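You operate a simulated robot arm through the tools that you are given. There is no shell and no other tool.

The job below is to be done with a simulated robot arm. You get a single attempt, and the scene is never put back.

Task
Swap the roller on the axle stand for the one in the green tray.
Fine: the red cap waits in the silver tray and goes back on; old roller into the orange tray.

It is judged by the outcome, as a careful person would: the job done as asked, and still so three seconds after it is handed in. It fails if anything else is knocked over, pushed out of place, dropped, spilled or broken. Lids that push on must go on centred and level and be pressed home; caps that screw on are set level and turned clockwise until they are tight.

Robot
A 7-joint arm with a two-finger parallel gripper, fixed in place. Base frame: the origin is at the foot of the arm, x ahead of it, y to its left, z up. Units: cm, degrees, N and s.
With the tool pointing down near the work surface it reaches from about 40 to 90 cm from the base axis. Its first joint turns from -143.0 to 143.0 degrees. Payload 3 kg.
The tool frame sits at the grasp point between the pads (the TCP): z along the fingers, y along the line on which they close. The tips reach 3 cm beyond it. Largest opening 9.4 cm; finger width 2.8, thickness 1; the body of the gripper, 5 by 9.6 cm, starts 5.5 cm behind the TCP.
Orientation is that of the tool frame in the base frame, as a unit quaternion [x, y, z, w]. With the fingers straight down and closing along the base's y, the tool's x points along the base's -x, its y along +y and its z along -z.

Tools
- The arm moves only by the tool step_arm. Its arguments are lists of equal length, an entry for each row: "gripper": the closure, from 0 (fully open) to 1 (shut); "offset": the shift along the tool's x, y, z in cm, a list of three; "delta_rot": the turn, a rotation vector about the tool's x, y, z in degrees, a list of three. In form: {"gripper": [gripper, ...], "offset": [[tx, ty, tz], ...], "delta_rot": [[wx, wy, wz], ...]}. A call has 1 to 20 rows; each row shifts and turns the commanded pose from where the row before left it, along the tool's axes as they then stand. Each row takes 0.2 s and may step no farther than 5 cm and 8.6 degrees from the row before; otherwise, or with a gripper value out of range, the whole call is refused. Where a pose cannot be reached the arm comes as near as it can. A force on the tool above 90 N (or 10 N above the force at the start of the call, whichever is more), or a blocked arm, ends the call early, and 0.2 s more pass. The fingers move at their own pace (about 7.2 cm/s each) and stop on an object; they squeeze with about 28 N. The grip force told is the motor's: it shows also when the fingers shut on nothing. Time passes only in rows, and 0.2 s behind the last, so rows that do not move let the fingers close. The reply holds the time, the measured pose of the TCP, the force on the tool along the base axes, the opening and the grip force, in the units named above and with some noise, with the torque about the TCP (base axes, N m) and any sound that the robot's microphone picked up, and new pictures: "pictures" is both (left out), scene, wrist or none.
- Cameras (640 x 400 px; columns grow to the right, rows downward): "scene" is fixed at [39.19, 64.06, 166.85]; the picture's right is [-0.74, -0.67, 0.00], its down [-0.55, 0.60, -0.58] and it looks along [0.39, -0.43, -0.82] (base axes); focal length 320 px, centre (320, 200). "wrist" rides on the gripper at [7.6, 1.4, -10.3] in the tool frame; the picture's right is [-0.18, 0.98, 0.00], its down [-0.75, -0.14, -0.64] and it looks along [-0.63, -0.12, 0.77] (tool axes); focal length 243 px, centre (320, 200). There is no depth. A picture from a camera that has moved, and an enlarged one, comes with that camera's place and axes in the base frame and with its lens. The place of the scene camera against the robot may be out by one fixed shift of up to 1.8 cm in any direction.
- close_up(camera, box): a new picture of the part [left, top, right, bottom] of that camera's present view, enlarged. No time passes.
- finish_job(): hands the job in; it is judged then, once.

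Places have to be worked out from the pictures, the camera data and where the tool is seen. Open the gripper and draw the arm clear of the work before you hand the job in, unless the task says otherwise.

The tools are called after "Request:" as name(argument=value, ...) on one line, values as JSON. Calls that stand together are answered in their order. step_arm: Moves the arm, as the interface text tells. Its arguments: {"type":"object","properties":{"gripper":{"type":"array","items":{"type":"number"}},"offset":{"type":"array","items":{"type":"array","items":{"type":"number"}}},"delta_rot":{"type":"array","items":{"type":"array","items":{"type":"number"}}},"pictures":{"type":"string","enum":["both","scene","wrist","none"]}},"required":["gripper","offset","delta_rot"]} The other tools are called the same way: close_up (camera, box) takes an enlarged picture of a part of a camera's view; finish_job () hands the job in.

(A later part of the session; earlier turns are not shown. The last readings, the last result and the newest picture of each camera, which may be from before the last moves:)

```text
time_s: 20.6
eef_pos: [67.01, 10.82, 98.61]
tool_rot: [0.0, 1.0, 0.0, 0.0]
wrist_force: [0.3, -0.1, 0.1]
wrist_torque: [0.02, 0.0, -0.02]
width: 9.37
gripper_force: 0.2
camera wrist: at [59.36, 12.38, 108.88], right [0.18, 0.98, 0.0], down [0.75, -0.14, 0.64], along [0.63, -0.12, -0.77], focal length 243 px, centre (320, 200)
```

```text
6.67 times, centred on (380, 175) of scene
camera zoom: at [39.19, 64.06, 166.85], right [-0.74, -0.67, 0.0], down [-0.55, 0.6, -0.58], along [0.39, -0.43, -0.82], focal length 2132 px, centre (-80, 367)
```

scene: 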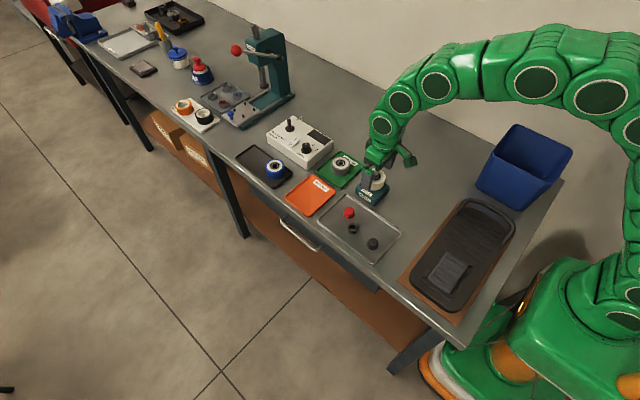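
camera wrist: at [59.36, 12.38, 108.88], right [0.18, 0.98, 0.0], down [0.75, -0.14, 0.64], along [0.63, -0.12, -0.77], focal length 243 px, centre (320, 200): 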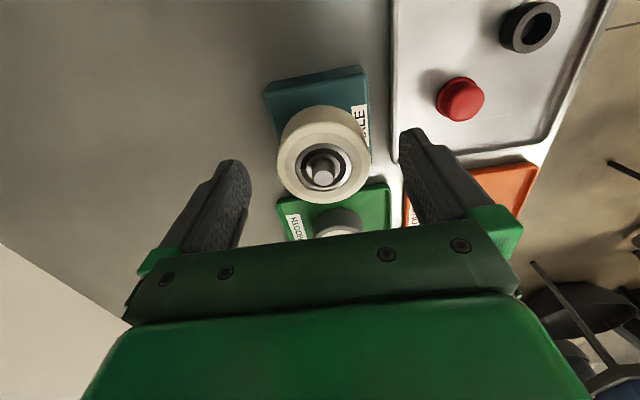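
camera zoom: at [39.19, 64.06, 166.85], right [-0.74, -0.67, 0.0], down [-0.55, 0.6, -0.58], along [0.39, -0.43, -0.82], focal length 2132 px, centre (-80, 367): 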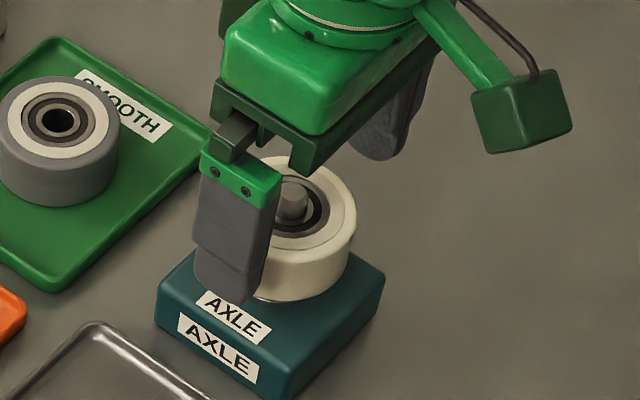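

Now the TCP is at (67.0, 10.8), the axis at (67.26, 11.06). I correct and lower to z≈96.8 around the roller.

Request:
step_arm(gripper=[0, 0, 0, 0], offset=[[-0.22, 0.22, 0.6], [0, 0, 0.6], [0, 0, 0.5], [0, 0, 0]], delta_rot=[[0, 0, 0], [0, 0, 0], [0, 0, 0], [0, 0, 0]], pictures="wrist")

Request:
close_up(camera="wrist", box=[220, 60, 420, 230])

Request:
close_up(camera="scene", box=[350, 145, 410, 205])

```text
time_s: 21.6
eef_pos: [67.25, 11.04, 97.04]
tool_rot: [0.0, 1.0, 0.0, 0.0]
wrist_force: [0.1, 0.0, 0.2]
wrist_torque: [-0.02, 0.0, -0.03]
width: 9.39
gripper_force: 0.1
camera wrist: at [59.53, 12.59, 107.31], right [0.18, 0.98, 0.0], down [0.75, -0.14, 0.64], along [0.63, -0.12, -0.77], focal length 243 px, centre (320, 200)
```

wrist: 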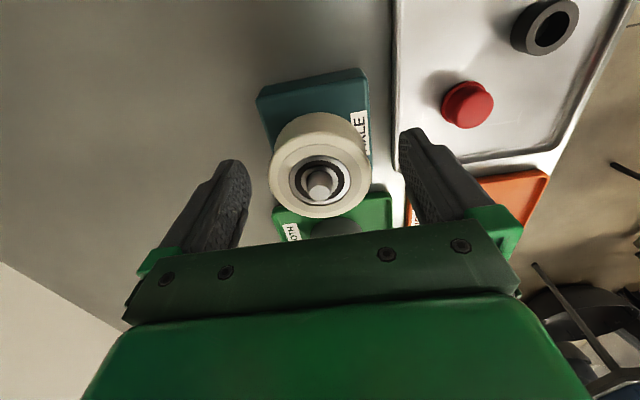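

```text
2.35 times, centred on (320, 145) of wrist
camera zoom: at [59.53, 12.59, 107.31], right [0.18, 0.98, 0.0], down [0.75, -0.14, 0.64], along [0.63, -0.12, -0.77], focal length 571 px, centre (320, 329)
```

zoom: 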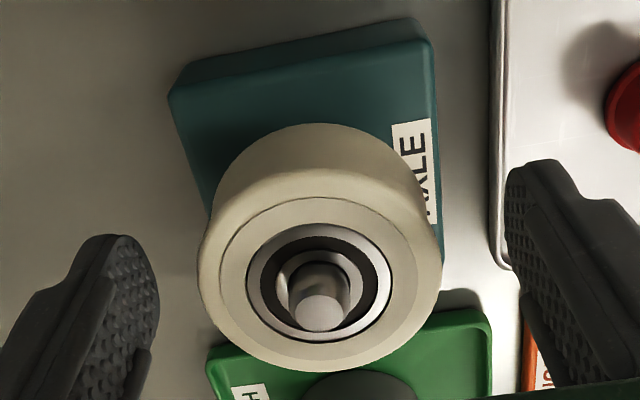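

```text
6.67 times, centred on (380, 175) of scene
camera zoom: at [39.19, 64.06, 166.85], right [-0.74, -0.67, 0.0], down [-0.55, 0.6, -0.58], along [0.39, -0.43, -0.82], focal length 2132 px, centre (-80, 367)
```

zoom: 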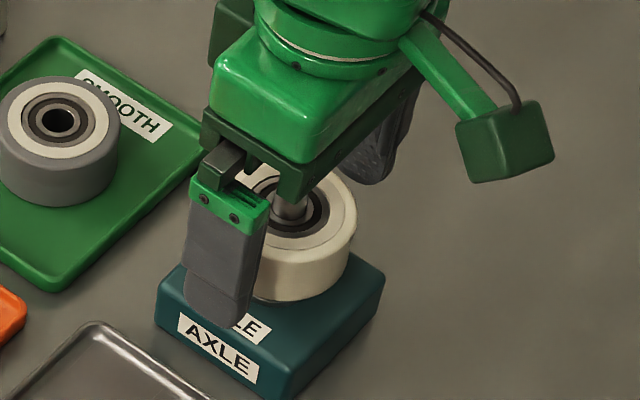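

Aligned at (67.25, 11.04), tips at z≈94 beside the roller. Closing on the roller.

Request:
step_arm(gripper=[0.2, 1, 1, 1, 1], offset=[[0, 0, 0.15], [0, 0, 0], [0, 0, 0], [0, 0, 0], [0, 0, 0]], delta_rot=[[0, 0, 0], [0, 0, 0], [0, 0, 0], [0, 0, 0], [0, 0, 0]], pictures="wrist")

Request:
close_up(camera="wrist", box=[220, 60, 420, 230])

Request:
close_up(camera="scene", box=[350, 145, 410, 205])

```text
time_s: 22.8
eef_pos: [67.19, 11.06, 96.79]
tool_rot: [0.0, 1.0, 0.0, 0.0]
wrist_force: [-2.4, -0.9, 3.3]
wrist_torque: [0.05, 0.04, 0.0]
width: 5.81
gripper_force: 28.1
camera wrist: at [59.48, 12.56, 107.08], right [0.18, 0.98, 0.0], down [0.75, -0.14, 0.64], along [0.63, -0.12, -0.77], focal length 243 px, centre (320, 200)
```

wrist: 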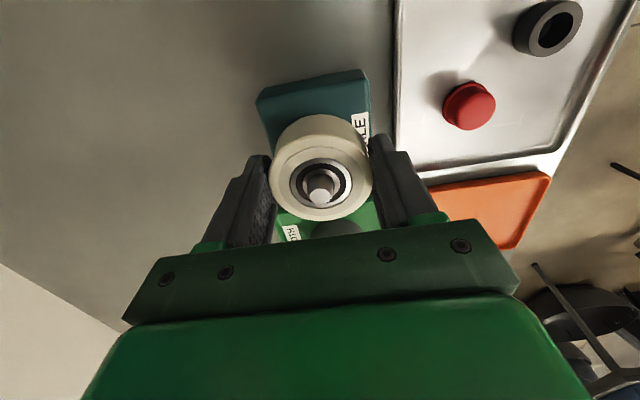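

```text
2.35 times, centred on (320, 145) of wrist
camera zoom: at [59.48, 12.56, 107.08], right [0.18, 0.98, 0.0], down [0.75, -0.14, 0.64], along [0.63, -0.12, -0.77], focal length 571 px, centre (320, 329)
```

zoom: 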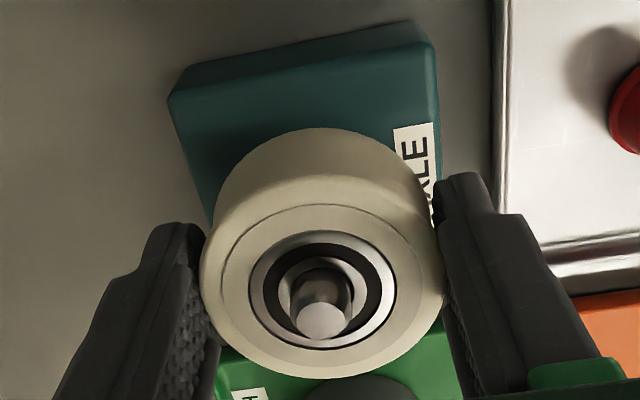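

```text
6.67 times, centred on (380, 175) of scene
camera zoom: at [39.19, 64.06, 166.85], right [-0.74, -0.67, 0.0], down [-0.55, 0.6, -0.58], along [0.39, -0.43, -0.82], focal length 2132 px, centre (-80, 367)
```

zoom: 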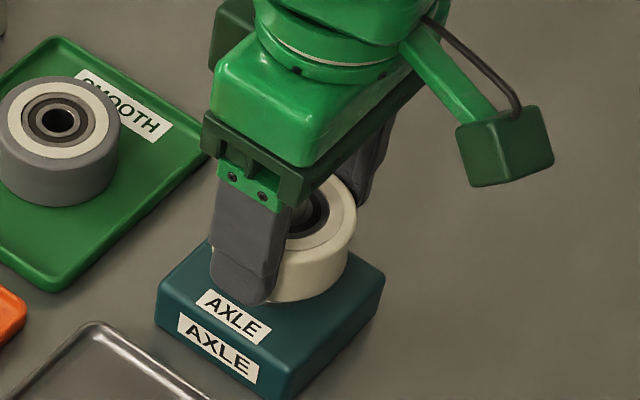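

Roller is gripped (5.81 cm, low side loads). Lifting slowly, first 1 cm.

Request:
step_arm(gripper=[1, 1, 1, 1, 1], offset=[[0, 0, -0.2], [0, 0, -0.3], [0, 0, -0.3], [0, 0, -0.3], [0, 0, 0]], delta_rot=[[0, 0, 0], [0, 0, 0], [0, 0, 0], [0, 0, 0], [0, 0, 0]], pictures="none")

Request:
close_up(camera="scene", box=[350, 145, 410, 205])

```text
time_s: 24.0
eef_pos: [67.1, 11.11, 97.85]
tool_rot: [-0.001, 1.0, 0.0, 0.0]
wrist_force: [0.3, -0.6, -1.9]
wrist_torque: [0.02, 0.0, 0.01]
width: 5.82
gripper_force: 28.0
```

```text
6.67 times, centred on (380, 175) of scene
camera zoom: at [39.19, 64.06, 166.85], right [-0.74, -0.67, 0.0], down [-0.55, 0.6, -0.58], along [0.39, -0.43, -0.82], focal length 2132 px, centre (-80, 367)
```

zoom: 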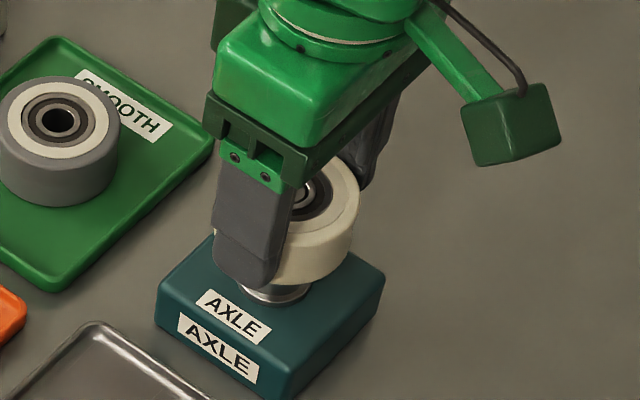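

The roller is sliding up freely with a silver shoulder revealed below. Continue lifting clear of the axle.

Request:
step_arm(gripper=[1, 1, 1, 1, 1, 1, 1, 1, 1], offset=[[0, 0, -0.5], [0, 0, -0.5], [0, 0, -0.6], [0, 0, -0.7], [0, 0, -0.7], [0, 0, -1], [0, 0, -1.5], [0, 0, -1.5], [0, 0, 0]], delta_rot=[[0, 0, 0], [0, 0, 0], [0, 0, 0], [0, 0, 0], [0, 0, 0], [0, 0, 0], [0, 0, 0], [0, 0, 0], [0, 0, 0]])

Request:
close_up(camera="scene", box=[350, 135, 410, 205])

Request:
close_up(camera="wrist", box=[220, 60, 420, 230])

```text
time_s: 26.0
eef_pos: [67.06, 10.88, 104.92]
tool_rot: [0.0, 1.0, -0.001, 0.0]
wrist_force: [0.1, -1.1, -1.9]
wrist_torque: [0.0, 0.04, 0.01]
width: 5.84
gripper_force: 28.3
camera wrist: at [59.42, 12.43, 115.18], right [0.18, 0.98, 0.0], down [0.75, -0.14, 0.64], along [0.63, -0.12, -0.77], focal length 243 px, centre (320, 200)
```

scene: 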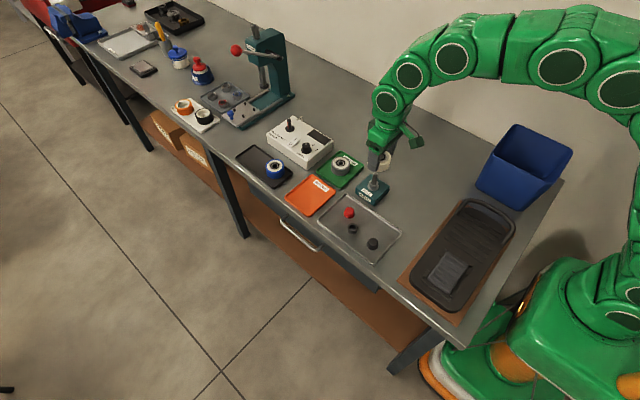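
wrist: 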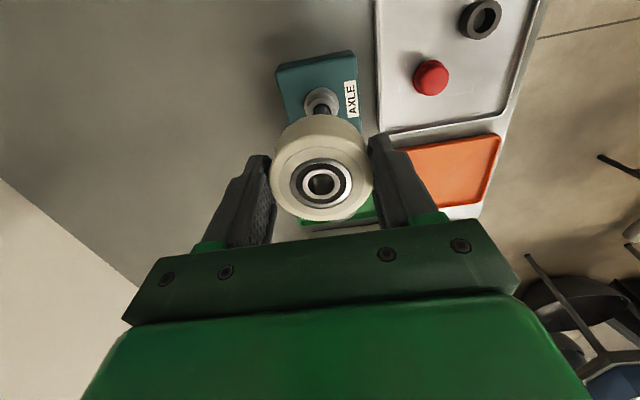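

```text
5.71 times, centred on (380, 170) of scene
camera zoom: at [39.19, 64.06, 166.85], right [-0.74, -0.67, 0.0], down [-0.55, 0.6, -0.58], along [0.39, -0.43, -0.82], focal length 1828 px, centre (-23, 371)
```

zoom: 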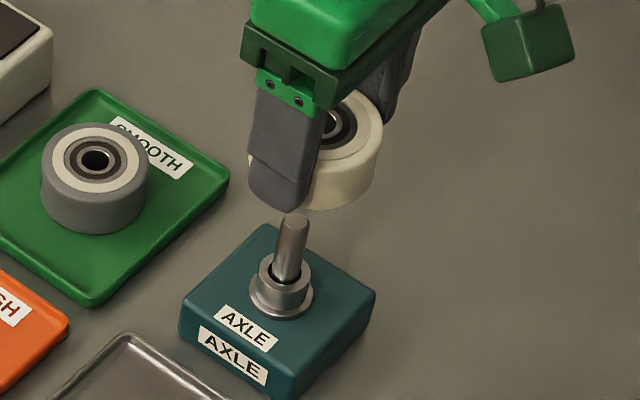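

```text
2.35 times, centred on (320, 145) of wrist
camera zoom: at [59.42, 12.43, 115.18], right [0.18, 0.98, 0.0], down [0.75, -0.14, 0.64], along [0.63, -0.12, -0.77], focal length 571 px, centre (320, 329)
```

zoom: 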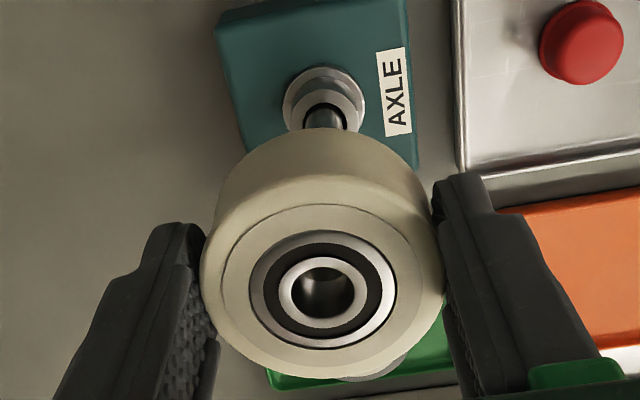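

Old roller is free and the axle with its shoulder collar is standing clean. Orange tray spans about x 75–85.3, y 18.6–30; I carry the roller to its centre (80.2, 24.3) and descend partway.

Request:
step_arm(gripper=[1, 1, 1, 1, 1, 1, 1, 1], offset=[[-3.3, 3.35, 0], [-3.3, 3.35, 0], [-3.3, 3.35, 0], [-3.2, 3.35, 0], [0, 0, 2], [0, 0, 2.5], [0, 0, 2], [0, 0, 0]], delta_rot=[[0, 0, 0], [0, 0, 0], [0, 0, 0], [0, 0, 0], [0, 0, 0], [0, 0, 0], [0, 0, 0], [0, 0, 0]])

Request:
close_up(camera="scene", box=[270, 135, 390, 235])

Request:
close_up(camera="wrist", box=[200, 40, 440, 230])

```text
time_s: 27.8
eef_pos: [80.36, 24.37, 98.33]
tool_rot: [-0.001, 1.0, 0.0, -0.001]
wrist_force: [-0.6, -0.8, -1.0]
wrist_torque: [0.02, -0.03, -0.02]
width: 5.78
gripper_force: 28.1
camera wrist: at [72.57, 25.89, 108.65], right [0.18, 0.98, 0.0], down [0.75, -0.14, 0.64], along [0.63, -0.12, -0.77], focal length 243 px, centre (320, 200)
```

scene: 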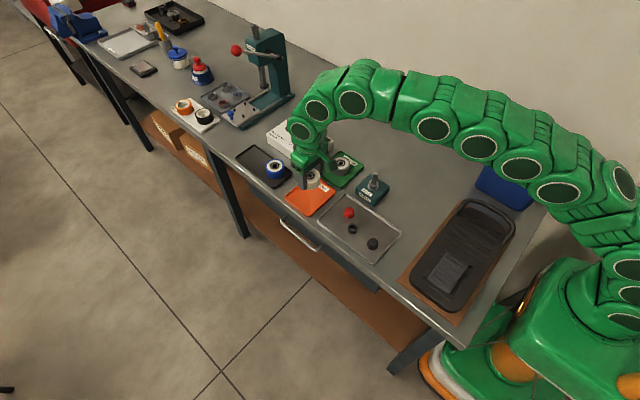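
wrist: 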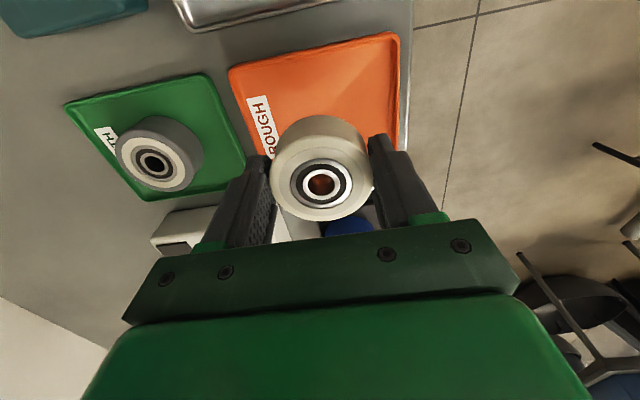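

```text
4.00 times, centred on (330, 185) of scene
camera zoom: at [39.19, 64.06, 166.85], right [-0.74, -0.67, 0.0], down [-0.55, 0.6, -0.58], along [0.39, -0.43, -0.82], focal length 1279 px, centre (280, 260)
```

zoom: 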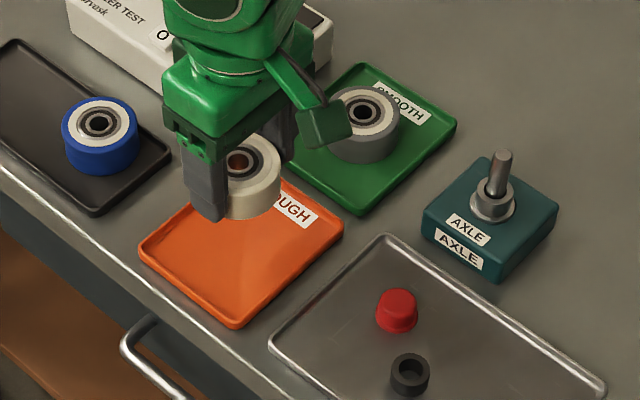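

```text
2.11 times, centred on (320, 135) of wrist
camera zoom: at [72.57, 25.89, 108.65], right [0.18, 0.98, 0.0], down [0.75, -0.14, 0.64], along [0.63, -0.12, -0.77], focal length 511 px, centre (320, 337)
```

zoom: 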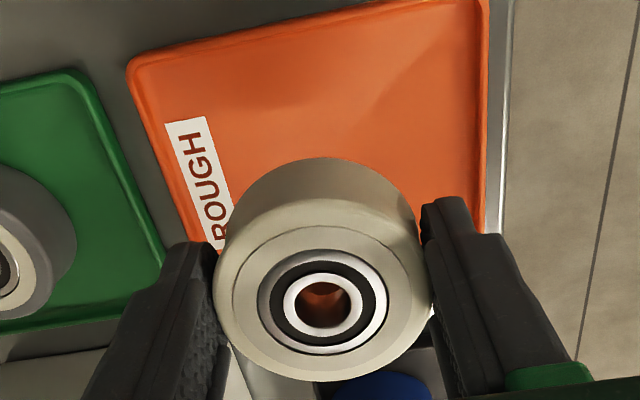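

Landing point projects well within the orange tray. Lowering to near the floor.

Request:
step_arm(gripper=[1, 1, 1, 1], offset=[[0, 0, 2], [0, 0, 2], [0, 0, 1.4], [0, 0, 0]], delta_rot=[[0, 0, 0], [0, 0, 0], [0, 0, 0], [0, 0, 0]], pictures="wrist")

Request:
close_up(camera="scene", box=[280, 150, 360, 230])

```text
time_s: 28.8
eef_pos: [80.35, 24.36, 92.8]
tool_rot: [0.0, 1.0, 0.0, -0.001]
wrist_force: [-1.0, -0.6, -2.3]
wrist_torque: [0.03, 0.02, -0.01]
width: 5.8
gripper_force: 27.9
camera wrist: at [72.56, 25.88, 103.08], right [0.18, 0.98, 0.0], down [0.75, -0.14, 0.64], along [0.63, -0.12, -0.77], focal length 243 px, centre (320, 200)
```

wrist: 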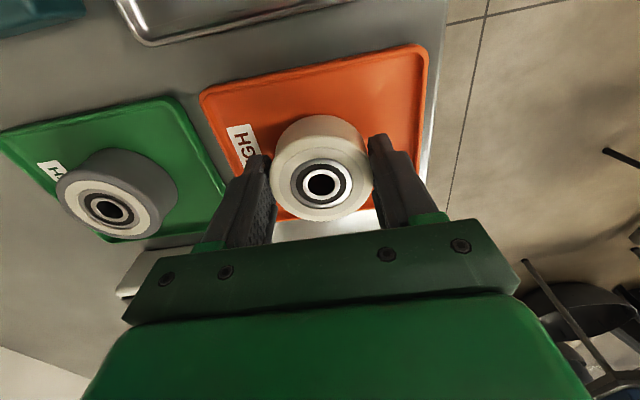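

```text
5.00 times, centred on (320, 190) of scene
camera zoom: at [39.19, 64.06, 166.85], right [-0.74, -0.67, 0.0], down [-0.55, 0.6, -0.58], along [0.39, -0.43, -0.82], focal length 1599 px, centre (320, 250)
```

zoom: 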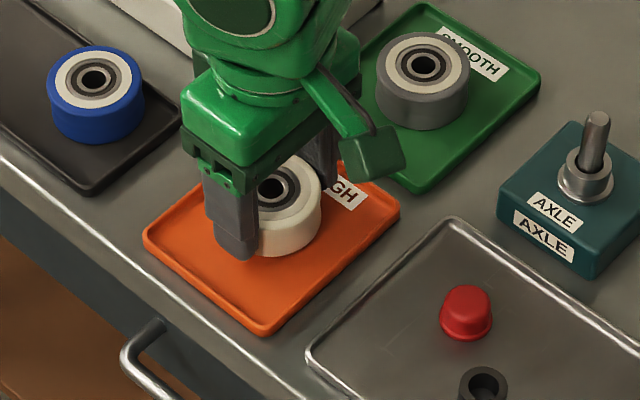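

Close to the floor now; fine steps down watching force.

Request:
step_arm(gripper=[1, 1, 1, 1, 1], offset=[[0, 0, 0.2], [0, 0, 0.2], [0, 0, 0.2], [0, 0, 0.1], [0, 0, 0]], delta_rot=[[0, 0, 0], [0, 0, 0], [0, 0, 0], [0, 0, 0], [0, 0, 0]], pictures="none")

```text
time_s: 30.0
eef_pos: [80.21, 24.36, 92.28]
tool_rot: [0.0, 1.0, 0.0, 0.0]
wrist_force: [-0.4, 0.1, -1.2]
wrist_torque: [-0.02, 0.04, 0.02]
width: 5.85
gripper_force: 28.2
```

No contact yet; continue.

Request:
step_arm(gripper=[1, 1, 1, 1], offset=[[0, 0, 0.1], [0, 0, 0.1], [0, 0, 0.1], [0, 0, 0]], delta_rot=[[0, 0, 0], [0, 0, 0], [0, 0, 0], [0, 0, 0]], pictures="none")

```text
time_s: 31.0
eef_pos: [80.19, 24.44, 92.19]
tool_rot: [0.0, 1.0, 0.0, 0.001]
wrist_force: [-3.5, 0.3, 18.6]
wrist_torque: [-0.25, 0.27, -0.14]
width: 5.83
gripper_force: 27.7
```

Contact (18.6 N) at z≈92.2. Ease up slightly and release, opening to about 7.5 cm, then rise straight up.

Request:
step_arm(gripper=[1, 0.2, 0.2, 0.2, 0.2, 0.2, 0.2], offset=[[0, 0, -0.1], [0, 0, 0], [0, 0, 0], [0, 0, -1], [0, 0, -3], [0, 0, -4], [0, 0, 0]], delta_rot=[[0, 0, 0], [0, 0, 0], [0, 0, 0], [0, 0, 0], [0, 0, 0], [0, 0, 0], [0, 0, 0]])

Request:
close_up(camera="scene", box=[280, 150, 360, 230])

Request:
close_up(camera="wrist", box=[100, 40, 440, 230])

```text
time_s: 32.6
eef_pos: [80.17, 24.37, 100.06]
tool_rot: [0.0, 1.0, -0.001, -0.001]
wrist_force: [-0.9, -0.7, -0.1]
wrist_torque: [0.02, -0.01, 0.03]
width: 7.53
gripper_force: 0.0
camera wrist: at [72.54, 25.87, 110.36], right [0.18, 0.98, 0.0], down [0.75, -0.14, 0.64], along [0.63, -0.12, -0.77], focal length 243 px, centre (320, 200)
```

scene: 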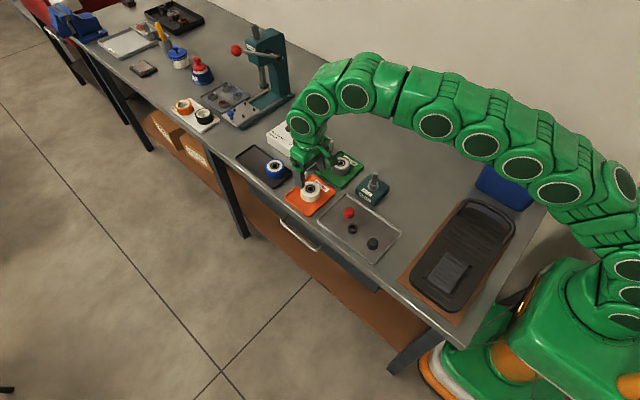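
wrist: 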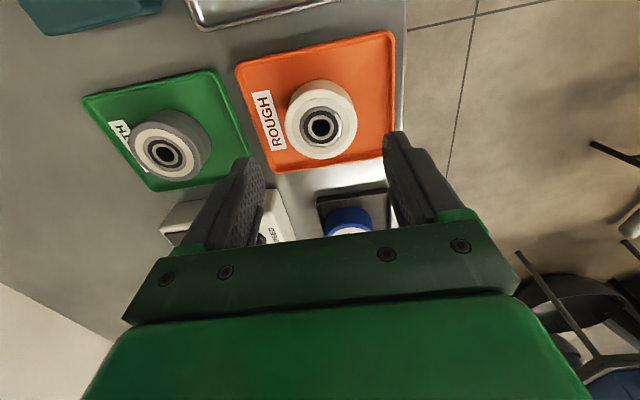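

```text
5.00 times, centred on (320, 190) of scene
camera zoom: at [39.19, 64.06, 166.85], right [-0.74, -0.67, 0.0], down [-0.55, 0.6, -0.58], along [0.39, -0.43, -0.82], focal length 1599 px, centre (320, 250)
```

zoom: 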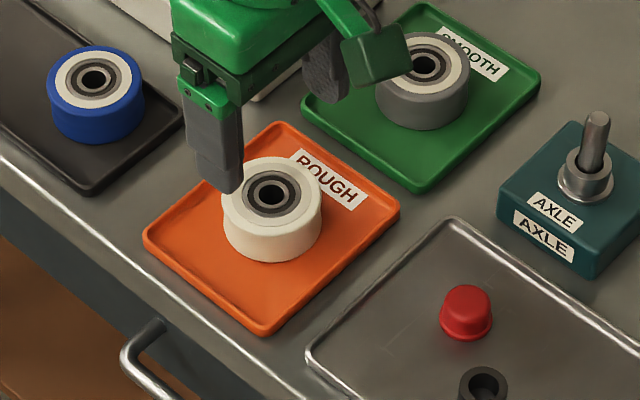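

```text
1.88 times, centred on (270, 135) of wrist
camera zoom: at [72.54, 25.87, 110.36], right [0.18, 0.98, 0.0], down [0.75, -0.14, 0.64], along [0.63, -0.12, -0.77], focal length 457 px, centre (414, 322)
```

zoom: 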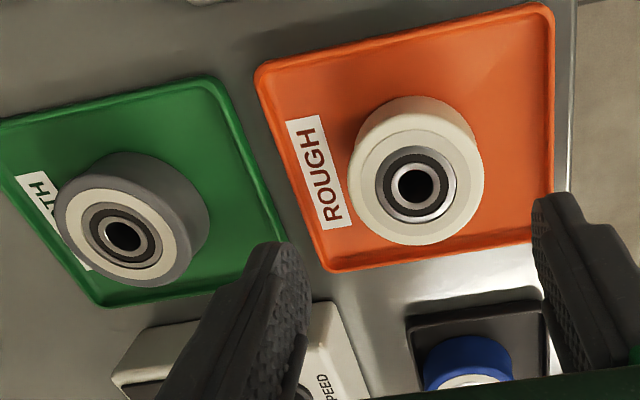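

The old roller sits flat in the orange tray. Grey roller is at about (80.4, 10.6); I move above it with the gripper fully open.

Request:
step_arm(gripper=[0.1, 0, 0, 0, 0, 0], offset=[[0, 0, -1], [-0.1, -4.6, 0], [-0.1, -4.6, 0], [0, -4.55, 0], [0, 0, 0], [0, 0, 0]], delta_rot=[[0, 0, 0], [0, 0, 0], [0, 0, 0], [0, 0, 0], [0, 0, 0], [0, 0, 0]], pictures="wrist")

Request:
close_up(camera="wrist", box=[220, 60, 420, 230])

Request:
close_up(camera="scene", box=[300, 120, 390, 200])

```text
time_s: 34.0
eef_pos: [80.48, 10.21, 101.01]
tool_rot: [0.0, 1.0, 0.0, 0.0]
wrist_force: [0.9, -0.1, -1.1]
wrist_torque: [0.01, 0.01, 0.04]
width: 9.41
gripper_force: 0.1
camera wrist: at [72.92, 11.79, 111.33], right [0.18, 0.98, 0.0], down [0.75, -0.14, 0.64], along [0.63, -0.12, -0.77], focal length 243 px, centre (320, 200)
```

wrist: 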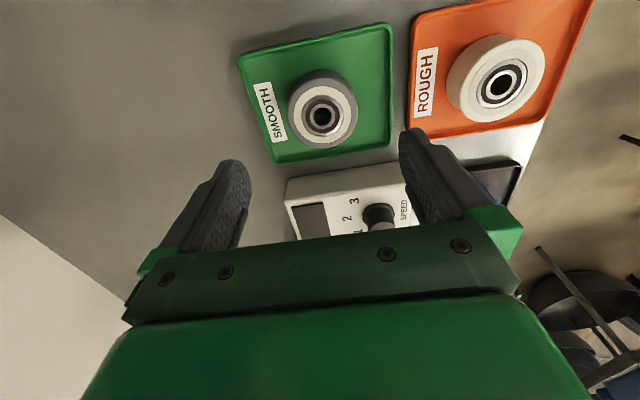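

```text
2.35 times, centred on (320, 145) of wrist
camera zoom: at [72.92, 11.79, 111.33], right [0.18, 0.98, 0.0], down [0.75, -0.14, 0.64], along [0.63, -0.12, -0.77], focal length 571 px, centre (320, 329)
```

zoom: 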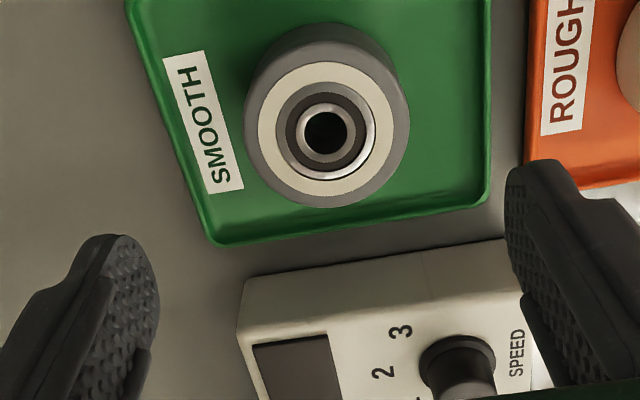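

```text
5.00 times, centred on (345, 160) of scene
camera zoom: at [39.19, 64.06, 166.85], right [-0.74, -0.67, 0.0], down [-0.55, 0.6, -0.58], along [0.39, -0.43, -0.82], focal length 1599 px, centre (195, 400)
```

zoom: 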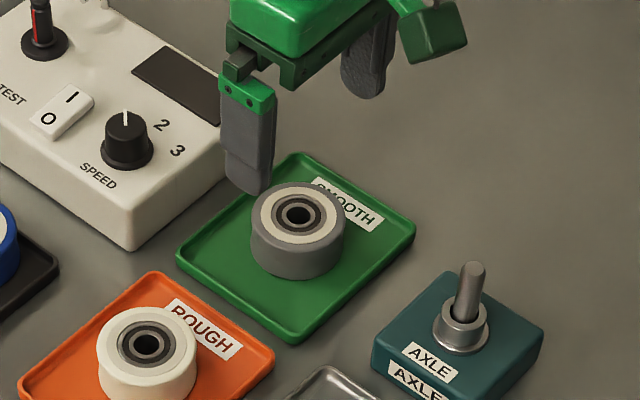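

Grey roller's axis is at ≈(80.36, 10.58). I correct laterally and descend around it partway, then re-check.

Request:
step_arm(gripper=[0, 0, 0, 0, 0], offset=[[0.1, 0.35, 1], [0, 0, 2], [0, 0, 2], [0, 0, 0.5], [0, 0, 0]], delta_rot=[[0, 0, 0], [0, 0, 0], [0, 0, 0], [0, 0, 0], [0, 0, 0]], pictures="wrist")

Request:
close_up(camera="wrist", box=[220, 60, 420, 230])

Request:
close_up(camera="scene", box=[300, 120, 390, 200])

```text
time_s: 35.2
eef_pos: [80.43, 10.97, 95.67]
tool_rot: [0.0, 1.0, 0.0, 0.001]
wrist_force: [0.0, -0.1, -0.4]
wrist_torque: [-0.03, 0.01, -0.05]
width: 9.42
gripper_force: 0.0
camera wrist: at [72.76, 12.37, 106.01], right [0.18, 0.98, 0.0], down [0.75, -0.14, 0.64], along [0.63, -0.12, -0.77], focal length 243 px, centre (320, 200)
```

wrist: 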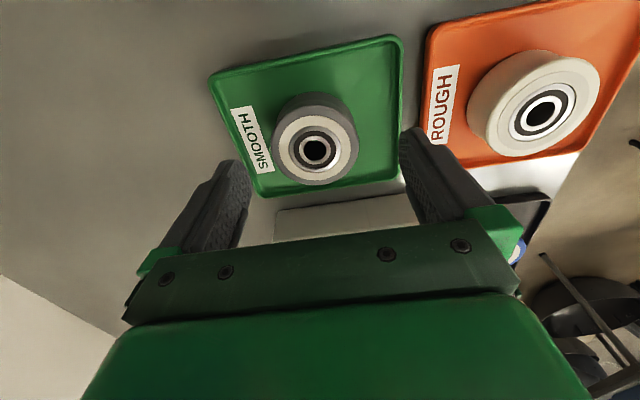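

```text
2.35 times, centred on (320, 145) of wrist
camera zoom: at [72.76, 12.37, 106.01], right [0.18, 0.98, 0.0], down [0.75, -0.14, 0.64], along [0.63, -0.12, -0.77], focal length 571 px, centre (320, 329)
```

zoom: 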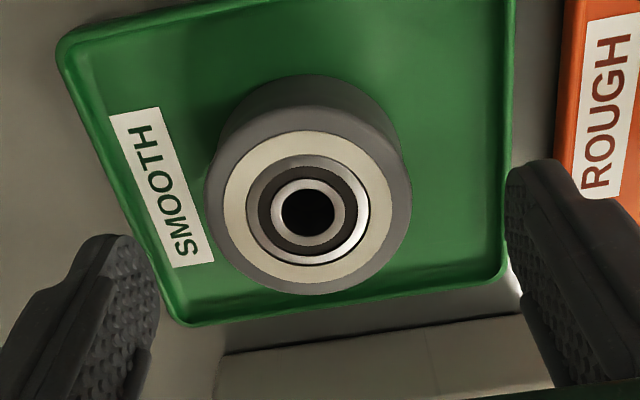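

```text
5.00 times, centred on (345, 160) of scene
camera zoom: at [39.19, 64.06, 166.85], right [-0.74, -0.67, 0.0], down [-0.55, 0.6, -0.58], along [0.39, -0.43, -0.82], focal length 1599 px, centre (195, 400)
```

zoom: 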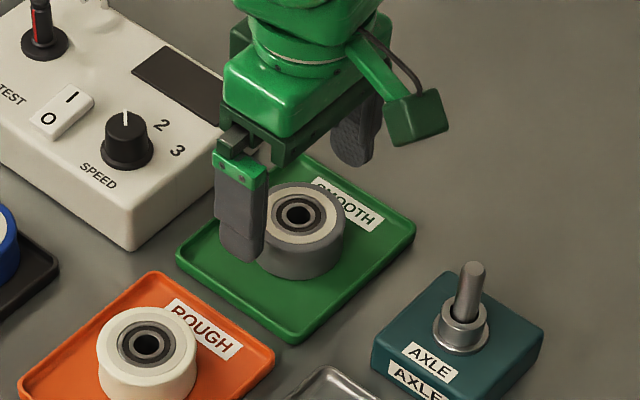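

Roller axis recomputed (80.32, 10.6), TCP is 0.37 too far in +y. Correcting and lowering to z≈93.5, keeping a check before the last bit.

Request:
step_arm(gripper=[0, 0, 0, 0, 0], offset=[[0.1, -0.35, 0], [0, 0, 0.7], [0, 0, 1], [0, 0, 0.5], [0, 0, 0]], delta_rot=[[0, 0, 0], [0, 0, 0], [0, 0, 0], [0, 0, 0], [0, 0, 0]], pictures="wrist")

Request:
close_up(camera="wrist", box=[220, 60, 420, 230])

```text
time_s: 36.4
eef_pos: [80.12, 10.61, 93.52]
tool_rot: [0.0, 1.0, 0.0, 0.0]
wrist_force: [0.4, 0.3, -0.3]
wrist_torque: [0.04, 0.01, -0.02]
width: 9.38
gripper_force: 0.0
camera wrist: at [72.47, 12.09, 103.78], right [0.18, 0.98, 0.0], down [0.75, -0.14, 0.64], along [0.63, -0.12, -0.77], focal length 243 px, centre (320, 200)
```

wrist: 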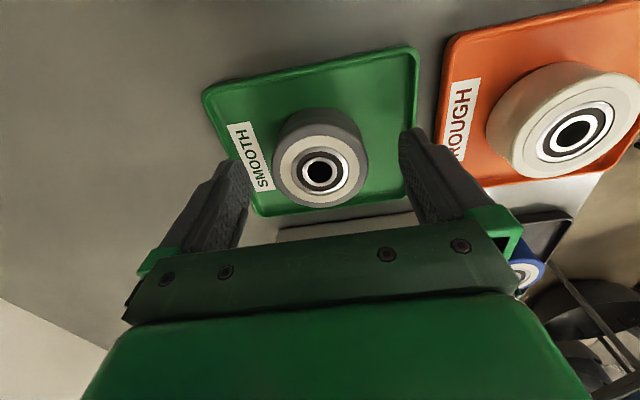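

```text
2.35 times, centred on (320, 145) of wrist
camera zoom: at [72.47, 12.09, 103.78], right [0.18, 0.98, 0.0], down [0.75, -0.14, 0.64], along [0.63, -0.12, -0.77], focal length 571 px, centre (320, 329)
```

zoom: 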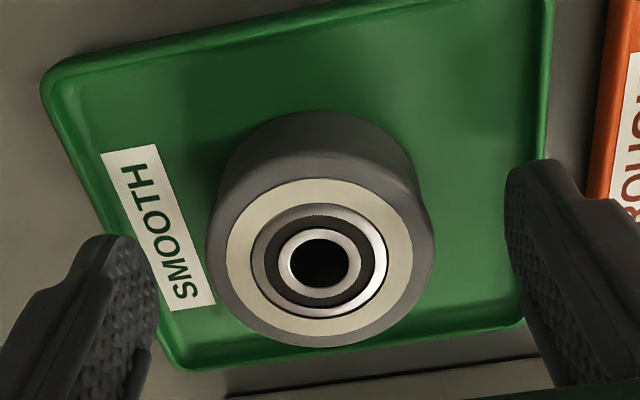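

Roller axis (80.35, 10.58); nudge +0.2 in x, down 1.3 cm to z≈92.2, then close.

Request:
step_arm(gripper=[0, 0, 0, 0, 1, 1, 1, 1], offset=[[-0.2, 0, 0.5], [0, 0, 0.5], [0, 0, 0.3], [0, 0, 0], [0, 0, 0], [0, 0, 0], [0, 0, 0], [0, 0, 0]], delta_rot=[[0, 0, 0], [0, 0, 0], [0, 0, 0], [0, 0, 0], [0, 0, 0], [0, 0, 0], [0, 0, 0], [0, 0, 0]], pictures="wrist")

Request:
close_up(camera="wrist", box=[220, 60, 420, 230])

Request:
close_up(camera="scene", box=[300, 120, 390, 200])

```text
time_s: 38.2
eef_pos: [80.58, 10.52, 92.08]
tool_rot: [0.0, 1.0, 0.0, 0.0]
wrist_force: [0.3, -0.2, -0.7]
wrist_torque: [-0.04, 0.0, -0.01]
width: 5.91
gripper_force: 28.0
camera wrist: at [72.86, 12.06, 102.4], right [0.18, 0.98, 0.0], down [0.75, -0.14, 0.64], along [0.63, -0.12, -0.77], focal length 243 px, centre (320, 200)
```

wrist: 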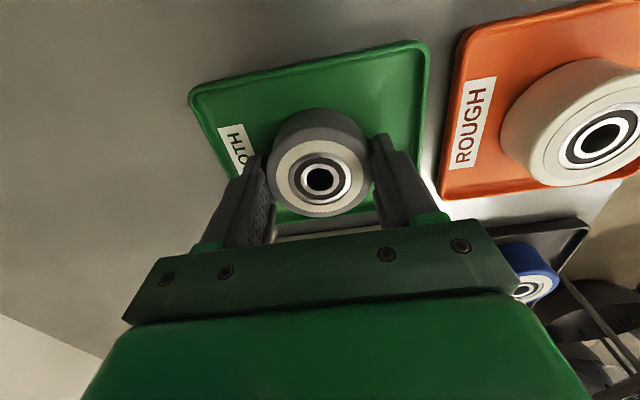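

```text
2.35 times, centred on (320, 145) of wrist
camera zoom: at [72.86, 12.06, 102.4], right [0.18, 0.98, 0.0], down [0.75, -0.14, 0.64], along [0.63, -0.12, -0.77], focal length 571 px, centre (320, 329)
```

zoom: 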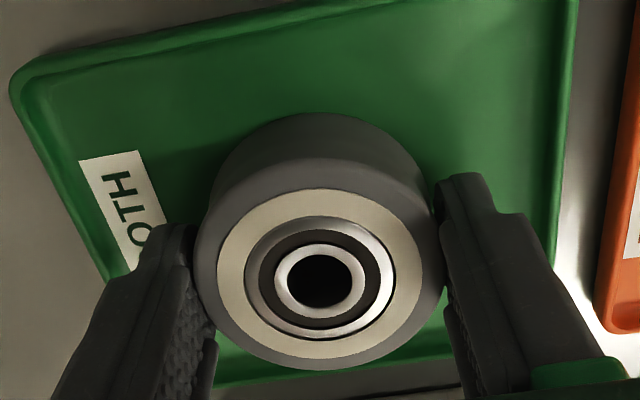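

```text
5.00 times, centred on (345, 160) of scene
camera zoom: at [39.19, 64.06, 166.85], right [-0.74, -0.67, 0.0], down [-0.55, 0.6, -0.58], along [0.39, -0.43, -0.82], focal length 1599 px, centre (195, 400)
```

zoom: 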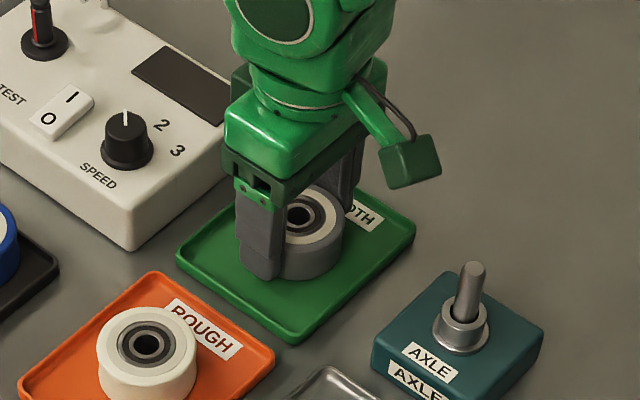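

Grey roller gripped (5.91 cm); its axis lies ≈0.25 cm short (−x) of the TCP. Lift it out and carry it to above the axle with margin.

Request:
step_arm(gripper=[1, 1, 1, 1, 1, 1, 1, 1, 1, 1, 1], offset=[[0, 0, -0.5], [0, 0, -1.5], [0, 0, -3], [0, 0, -4], [0, 0, -3.7], [3, 0, 0], [3.5, 0.2, 0], [3.5, 0.2, 0], [3, 0.1, 0], [0, 0, 0], [0, 0, 0]], delta_rot=[[0, 0, 0], [0, 0, 0], [0, 0, 0], [0, 0, 0], [0, 0, 0], [0, 0, 0], [0, 0, 0], [0, 0, 0], [0, 0, 0], [0, 0, 0], [0, 0, 0]])

Request:
close_up(camera="wrist", box=[220, 60, 420, 230])

Request:
close_up(camera="scene", box=[350, 135, 410, 205])

```text
time_s: 40.6
eef_pos: [67.44, 11.17, 104.83]
tool_rot: [0.0, 1.0, 0.001, 0.0]
wrist_force: [1.2, 0.4, -0.9]
wrist_torque: [-0.03, 0.03, 0.03]
width: 5.89
gripper_force: 28.0
camera wrist: at [59.7, 12.69, 115.09], right [0.18, 0.98, 0.0], down [0.75, -0.14, 0.64], along [0.63, -0.12, -0.77], focal length 243 px, centre (320, 200)
```

scene: 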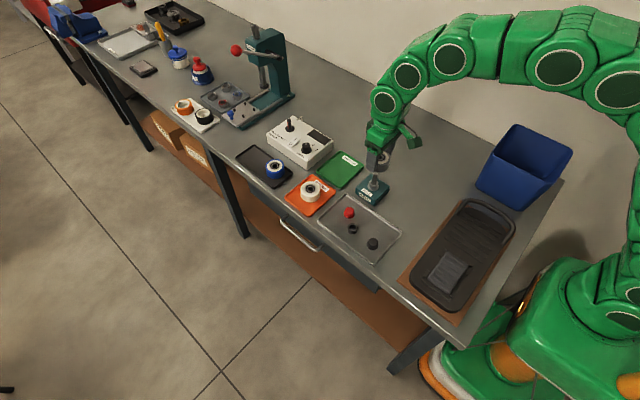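
wrist: 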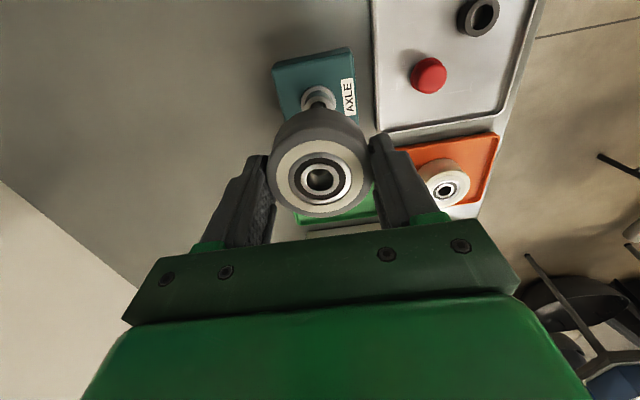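

```text
2.35 times, centred on (320, 145) of wrist
camera zoom: at [59.7, 12.69, 115.09], right [0.18, 0.98, 0.0], down [0.75, -0.14, 0.64], along [0.63, -0.12, -0.77], focal length 571 px, centre (320, 329)
```

zoom: 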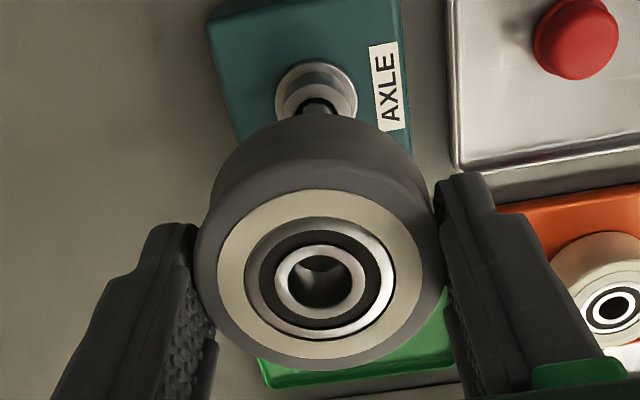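

```text
5.71 times, centred on (380, 170) of scene
camera zoom: at [39.19, 64.06, 166.85], right [-0.74, -0.67, 0.0], down [-0.55, 0.6, -0.58], along [0.39, -0.43, -0.82], focal length 1828 px, centre (-23, 371)
```

zoom: 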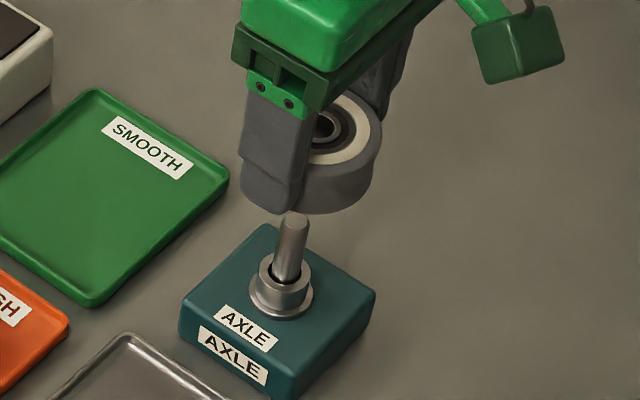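

Roller hangs over the axle; target TCP ≈ (67.52, 11.08). I adjust slightly and lower so its underside is just above the axle tip (≈97.6).

Request:
step_arm(gripper=[1, 1, 1, 1, 1], offset=[[0, 0, 1], [0, 0, 1], [0, 0, 0.5], [0, 0, 0], [0, 0, 0]], delta_rot=[[0, 0, 0], [0, 0, 0], [0, 0, 0], [0, 0, 0], [0, 0, 0]], pictures="wrist")

Request:
close_up(camera="wrist", box=[260, 60, 380, 220])

Request:
close_up(camera="scene", box=[355, 145, 400, 195])

```text
time_s: 41.8
eef_pos: [67.37, 11.11, 102.21]
tool_rot: [0.0, 1.0, 0.001, -0.001]
wrist_force: [-0.1, -0.5, -1.0]
wrist_torque: [0.01, -0.05, 0.0]
width: 5.89
gripper_force: 28.1
camera wrist: at [59.75, 12.68, 112.58], right [0.18, 0.98, 0.0], down [0.75, -0.14, 0.64], along [0.63, -0.12, -0.77], focal length 243 px, centre (320, 200)
```

wrist: 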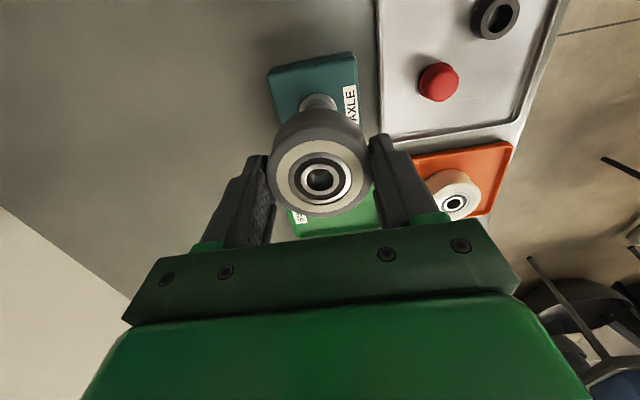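

```text
2.50 times, centred on (320, 140) of wrist
camera zoom: at [59.75, 12.68, 112.58], right [0.18, 0.98, 0.0], down [0.75, -0.14, 0.64], along [0.63, -0.12, -0.77], focal length 606 px, centre (320, 350)
```

zoom: 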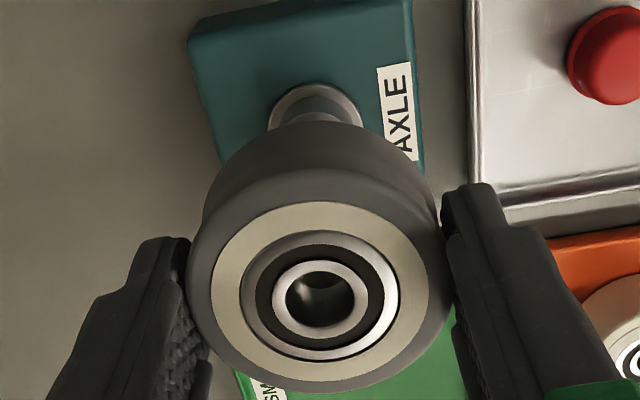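

```text
8.00 times, centred on (378, 170) of scene
camera zoom: at [39.19, 64.06, 166.85], right [-0.74, -0.67, 0.0], down [-0.55, 0.6, -0.58], along [0.39, -0.43, -0.82], focal length 2559 px, centre (-140, 440)
```

zoom: 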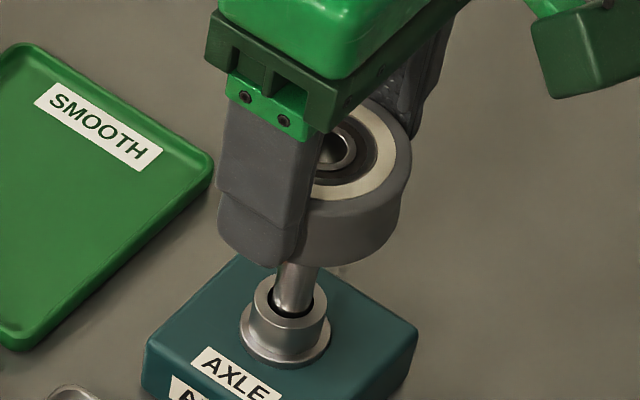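

Scene and wrist views agree that the roller is ≈0.1–0.15 cm short in x. I nudge +0.13 x and −0.03 y, and lower slowly onto the axle tip while watching the force.

Request:
step_arm(gripper=[1, 1, 1, 1, 1, 1], offset=[[-0.13, -0.03, 0], [0, 0, 0.3], [0, 0, 0.3], [0, 0, 0.2], [0, 0, 0.2], [0, 0, 0]], delta_rot=[[0, 0, 0], [0, 0, 0], [0, 0, 0], [0, 0, 0], [0, 0, 0], [0, 0, 0]], pictures="wrist")

Request:
close_up(camera="wrist", box=[260, 60, 380, 220])

Request:
close_up(camera="scene", box=[355, 145, 400, 195])

```text
time_s: 43.2
eef_pos: [67.61, 11.08, 101.25]
tool_rot: [0.0, 1.0, 0.0, -0.001]
wrist_force: [1.0, -0.1, -1.1]
wrist_torque: [0.04, 0.0, 0.0]
width: 5.87
gripper_force: 27.7
camera wrist: at [59.93, 12.63, 111.54], right [0.18, 0.98, 0.0], down [0.75, -0.14, 0.64], along [0.63, -0.12, -0.77], focal length 243 px, centre (320, 200)
```

wrist: 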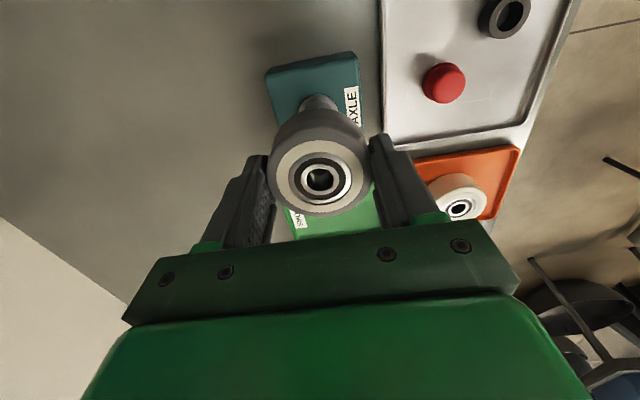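

```text
2.50 times, centred on (320, 140) of wrist
camera zoom: at [59.93, 12.63, 111.54], right [0.18, 0.98, 0.0], down [0.75, -0.14, 0.64], along [0.63, -0.12, -0.77], focal length 606 px, centre (320, 350)
```

zoom: 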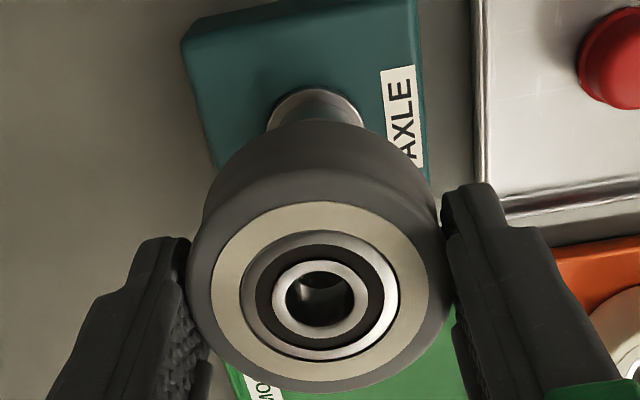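

```text
8.00 times, centred on (378, 170) of scene
camera zoom: at [39.19, 64.06, 166.85], right [-0.74, -0.67, 0.0], down [-0.55, 0.6, -0.58], along [0.39, -0.43, -0.82], focal length 2559 px, centre (-140, 440)
```

zoom: 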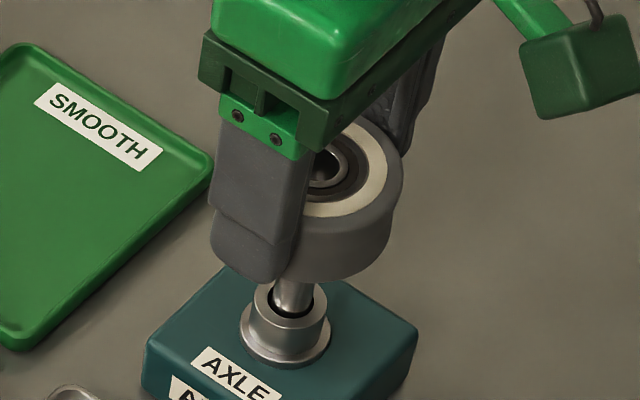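

Axis lines match in the scene view; no contact yet. Shift −0.06 in x and continue down gently.

Request:
step_arm(gripper=[1, 1, 1, 1, 1], offset=[[0.06, 0, 0.1], [0, 0, 0.2], [0, 0, 0.2], [0, 0, 0.2], [0, 0, 0]], delta_rot=[[0, 0, 0], [0, 0, 0], [0, 0, 0], [0, 0, 0], [0, 0, 0]], pictures="wrist")

Request:
close_up(camera="wrist", box=[260, 60, 380, 220])

Request:
close_up(camera="scene", box=[355, 145, 400, 195])

```text
time_s: 44.4
eef_pos: [67.64, 11.09, 100.46]
tool_rot: [0.0, 1.0, 0.0, 0.001]
wrist_force: [0.4, 0.2, -1.8]
wrist_torque: [0.03, 0.02, -0.02]
width: 5.86
gripper_force: 28.0
camera wrist: at [59.88, 12.64, 110.85], right [0.18, 0.98, 0.0], down [0.75, -0.14, 0.64], along [0.63, -0.12, -0.77], focal length 243 px, centre (320, 200)
```

wrist: 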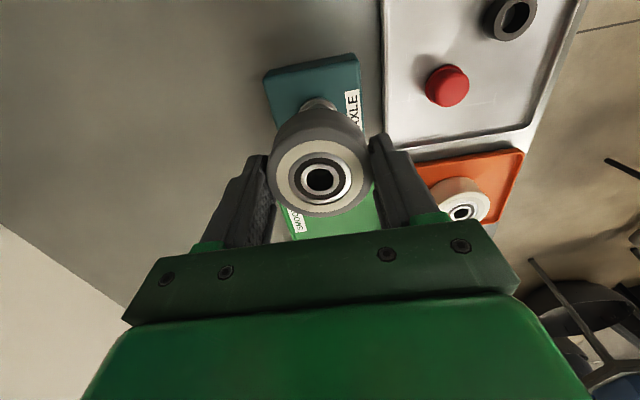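

```text
2.50 times, centred on (320, 140) of wrist
camera zoom: at [59.88, 12.64, 110.85], right [0.18, 0.98, 0.0], down [0.75, -0.14, 0.64], along [0.63, -0.12, -0.77], focal length 606 px, centre (320, 350)
```

zoom: 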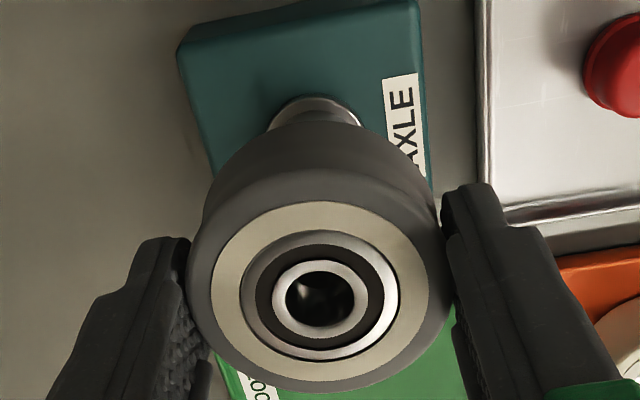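

```text
8.00 times, centred on (378, 170) of scene
camera zoom: at [39.19, 64.06, 166.85], right [-0.74, -0.67, 0.0], down [-0.55, 0.6, -0.58], along [0.39, -0.43, -0.82], focal length 2559 px, centre (-140, 440)
```

zoom: 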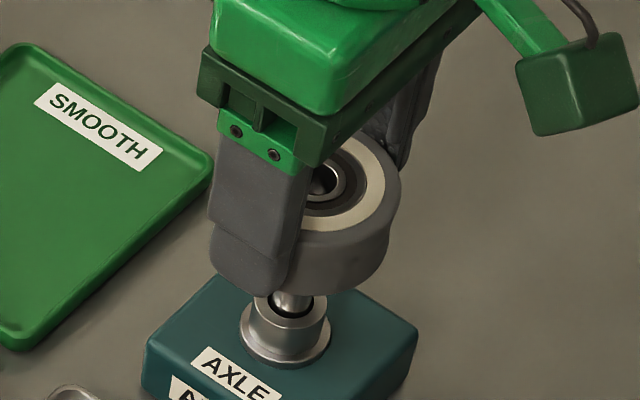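

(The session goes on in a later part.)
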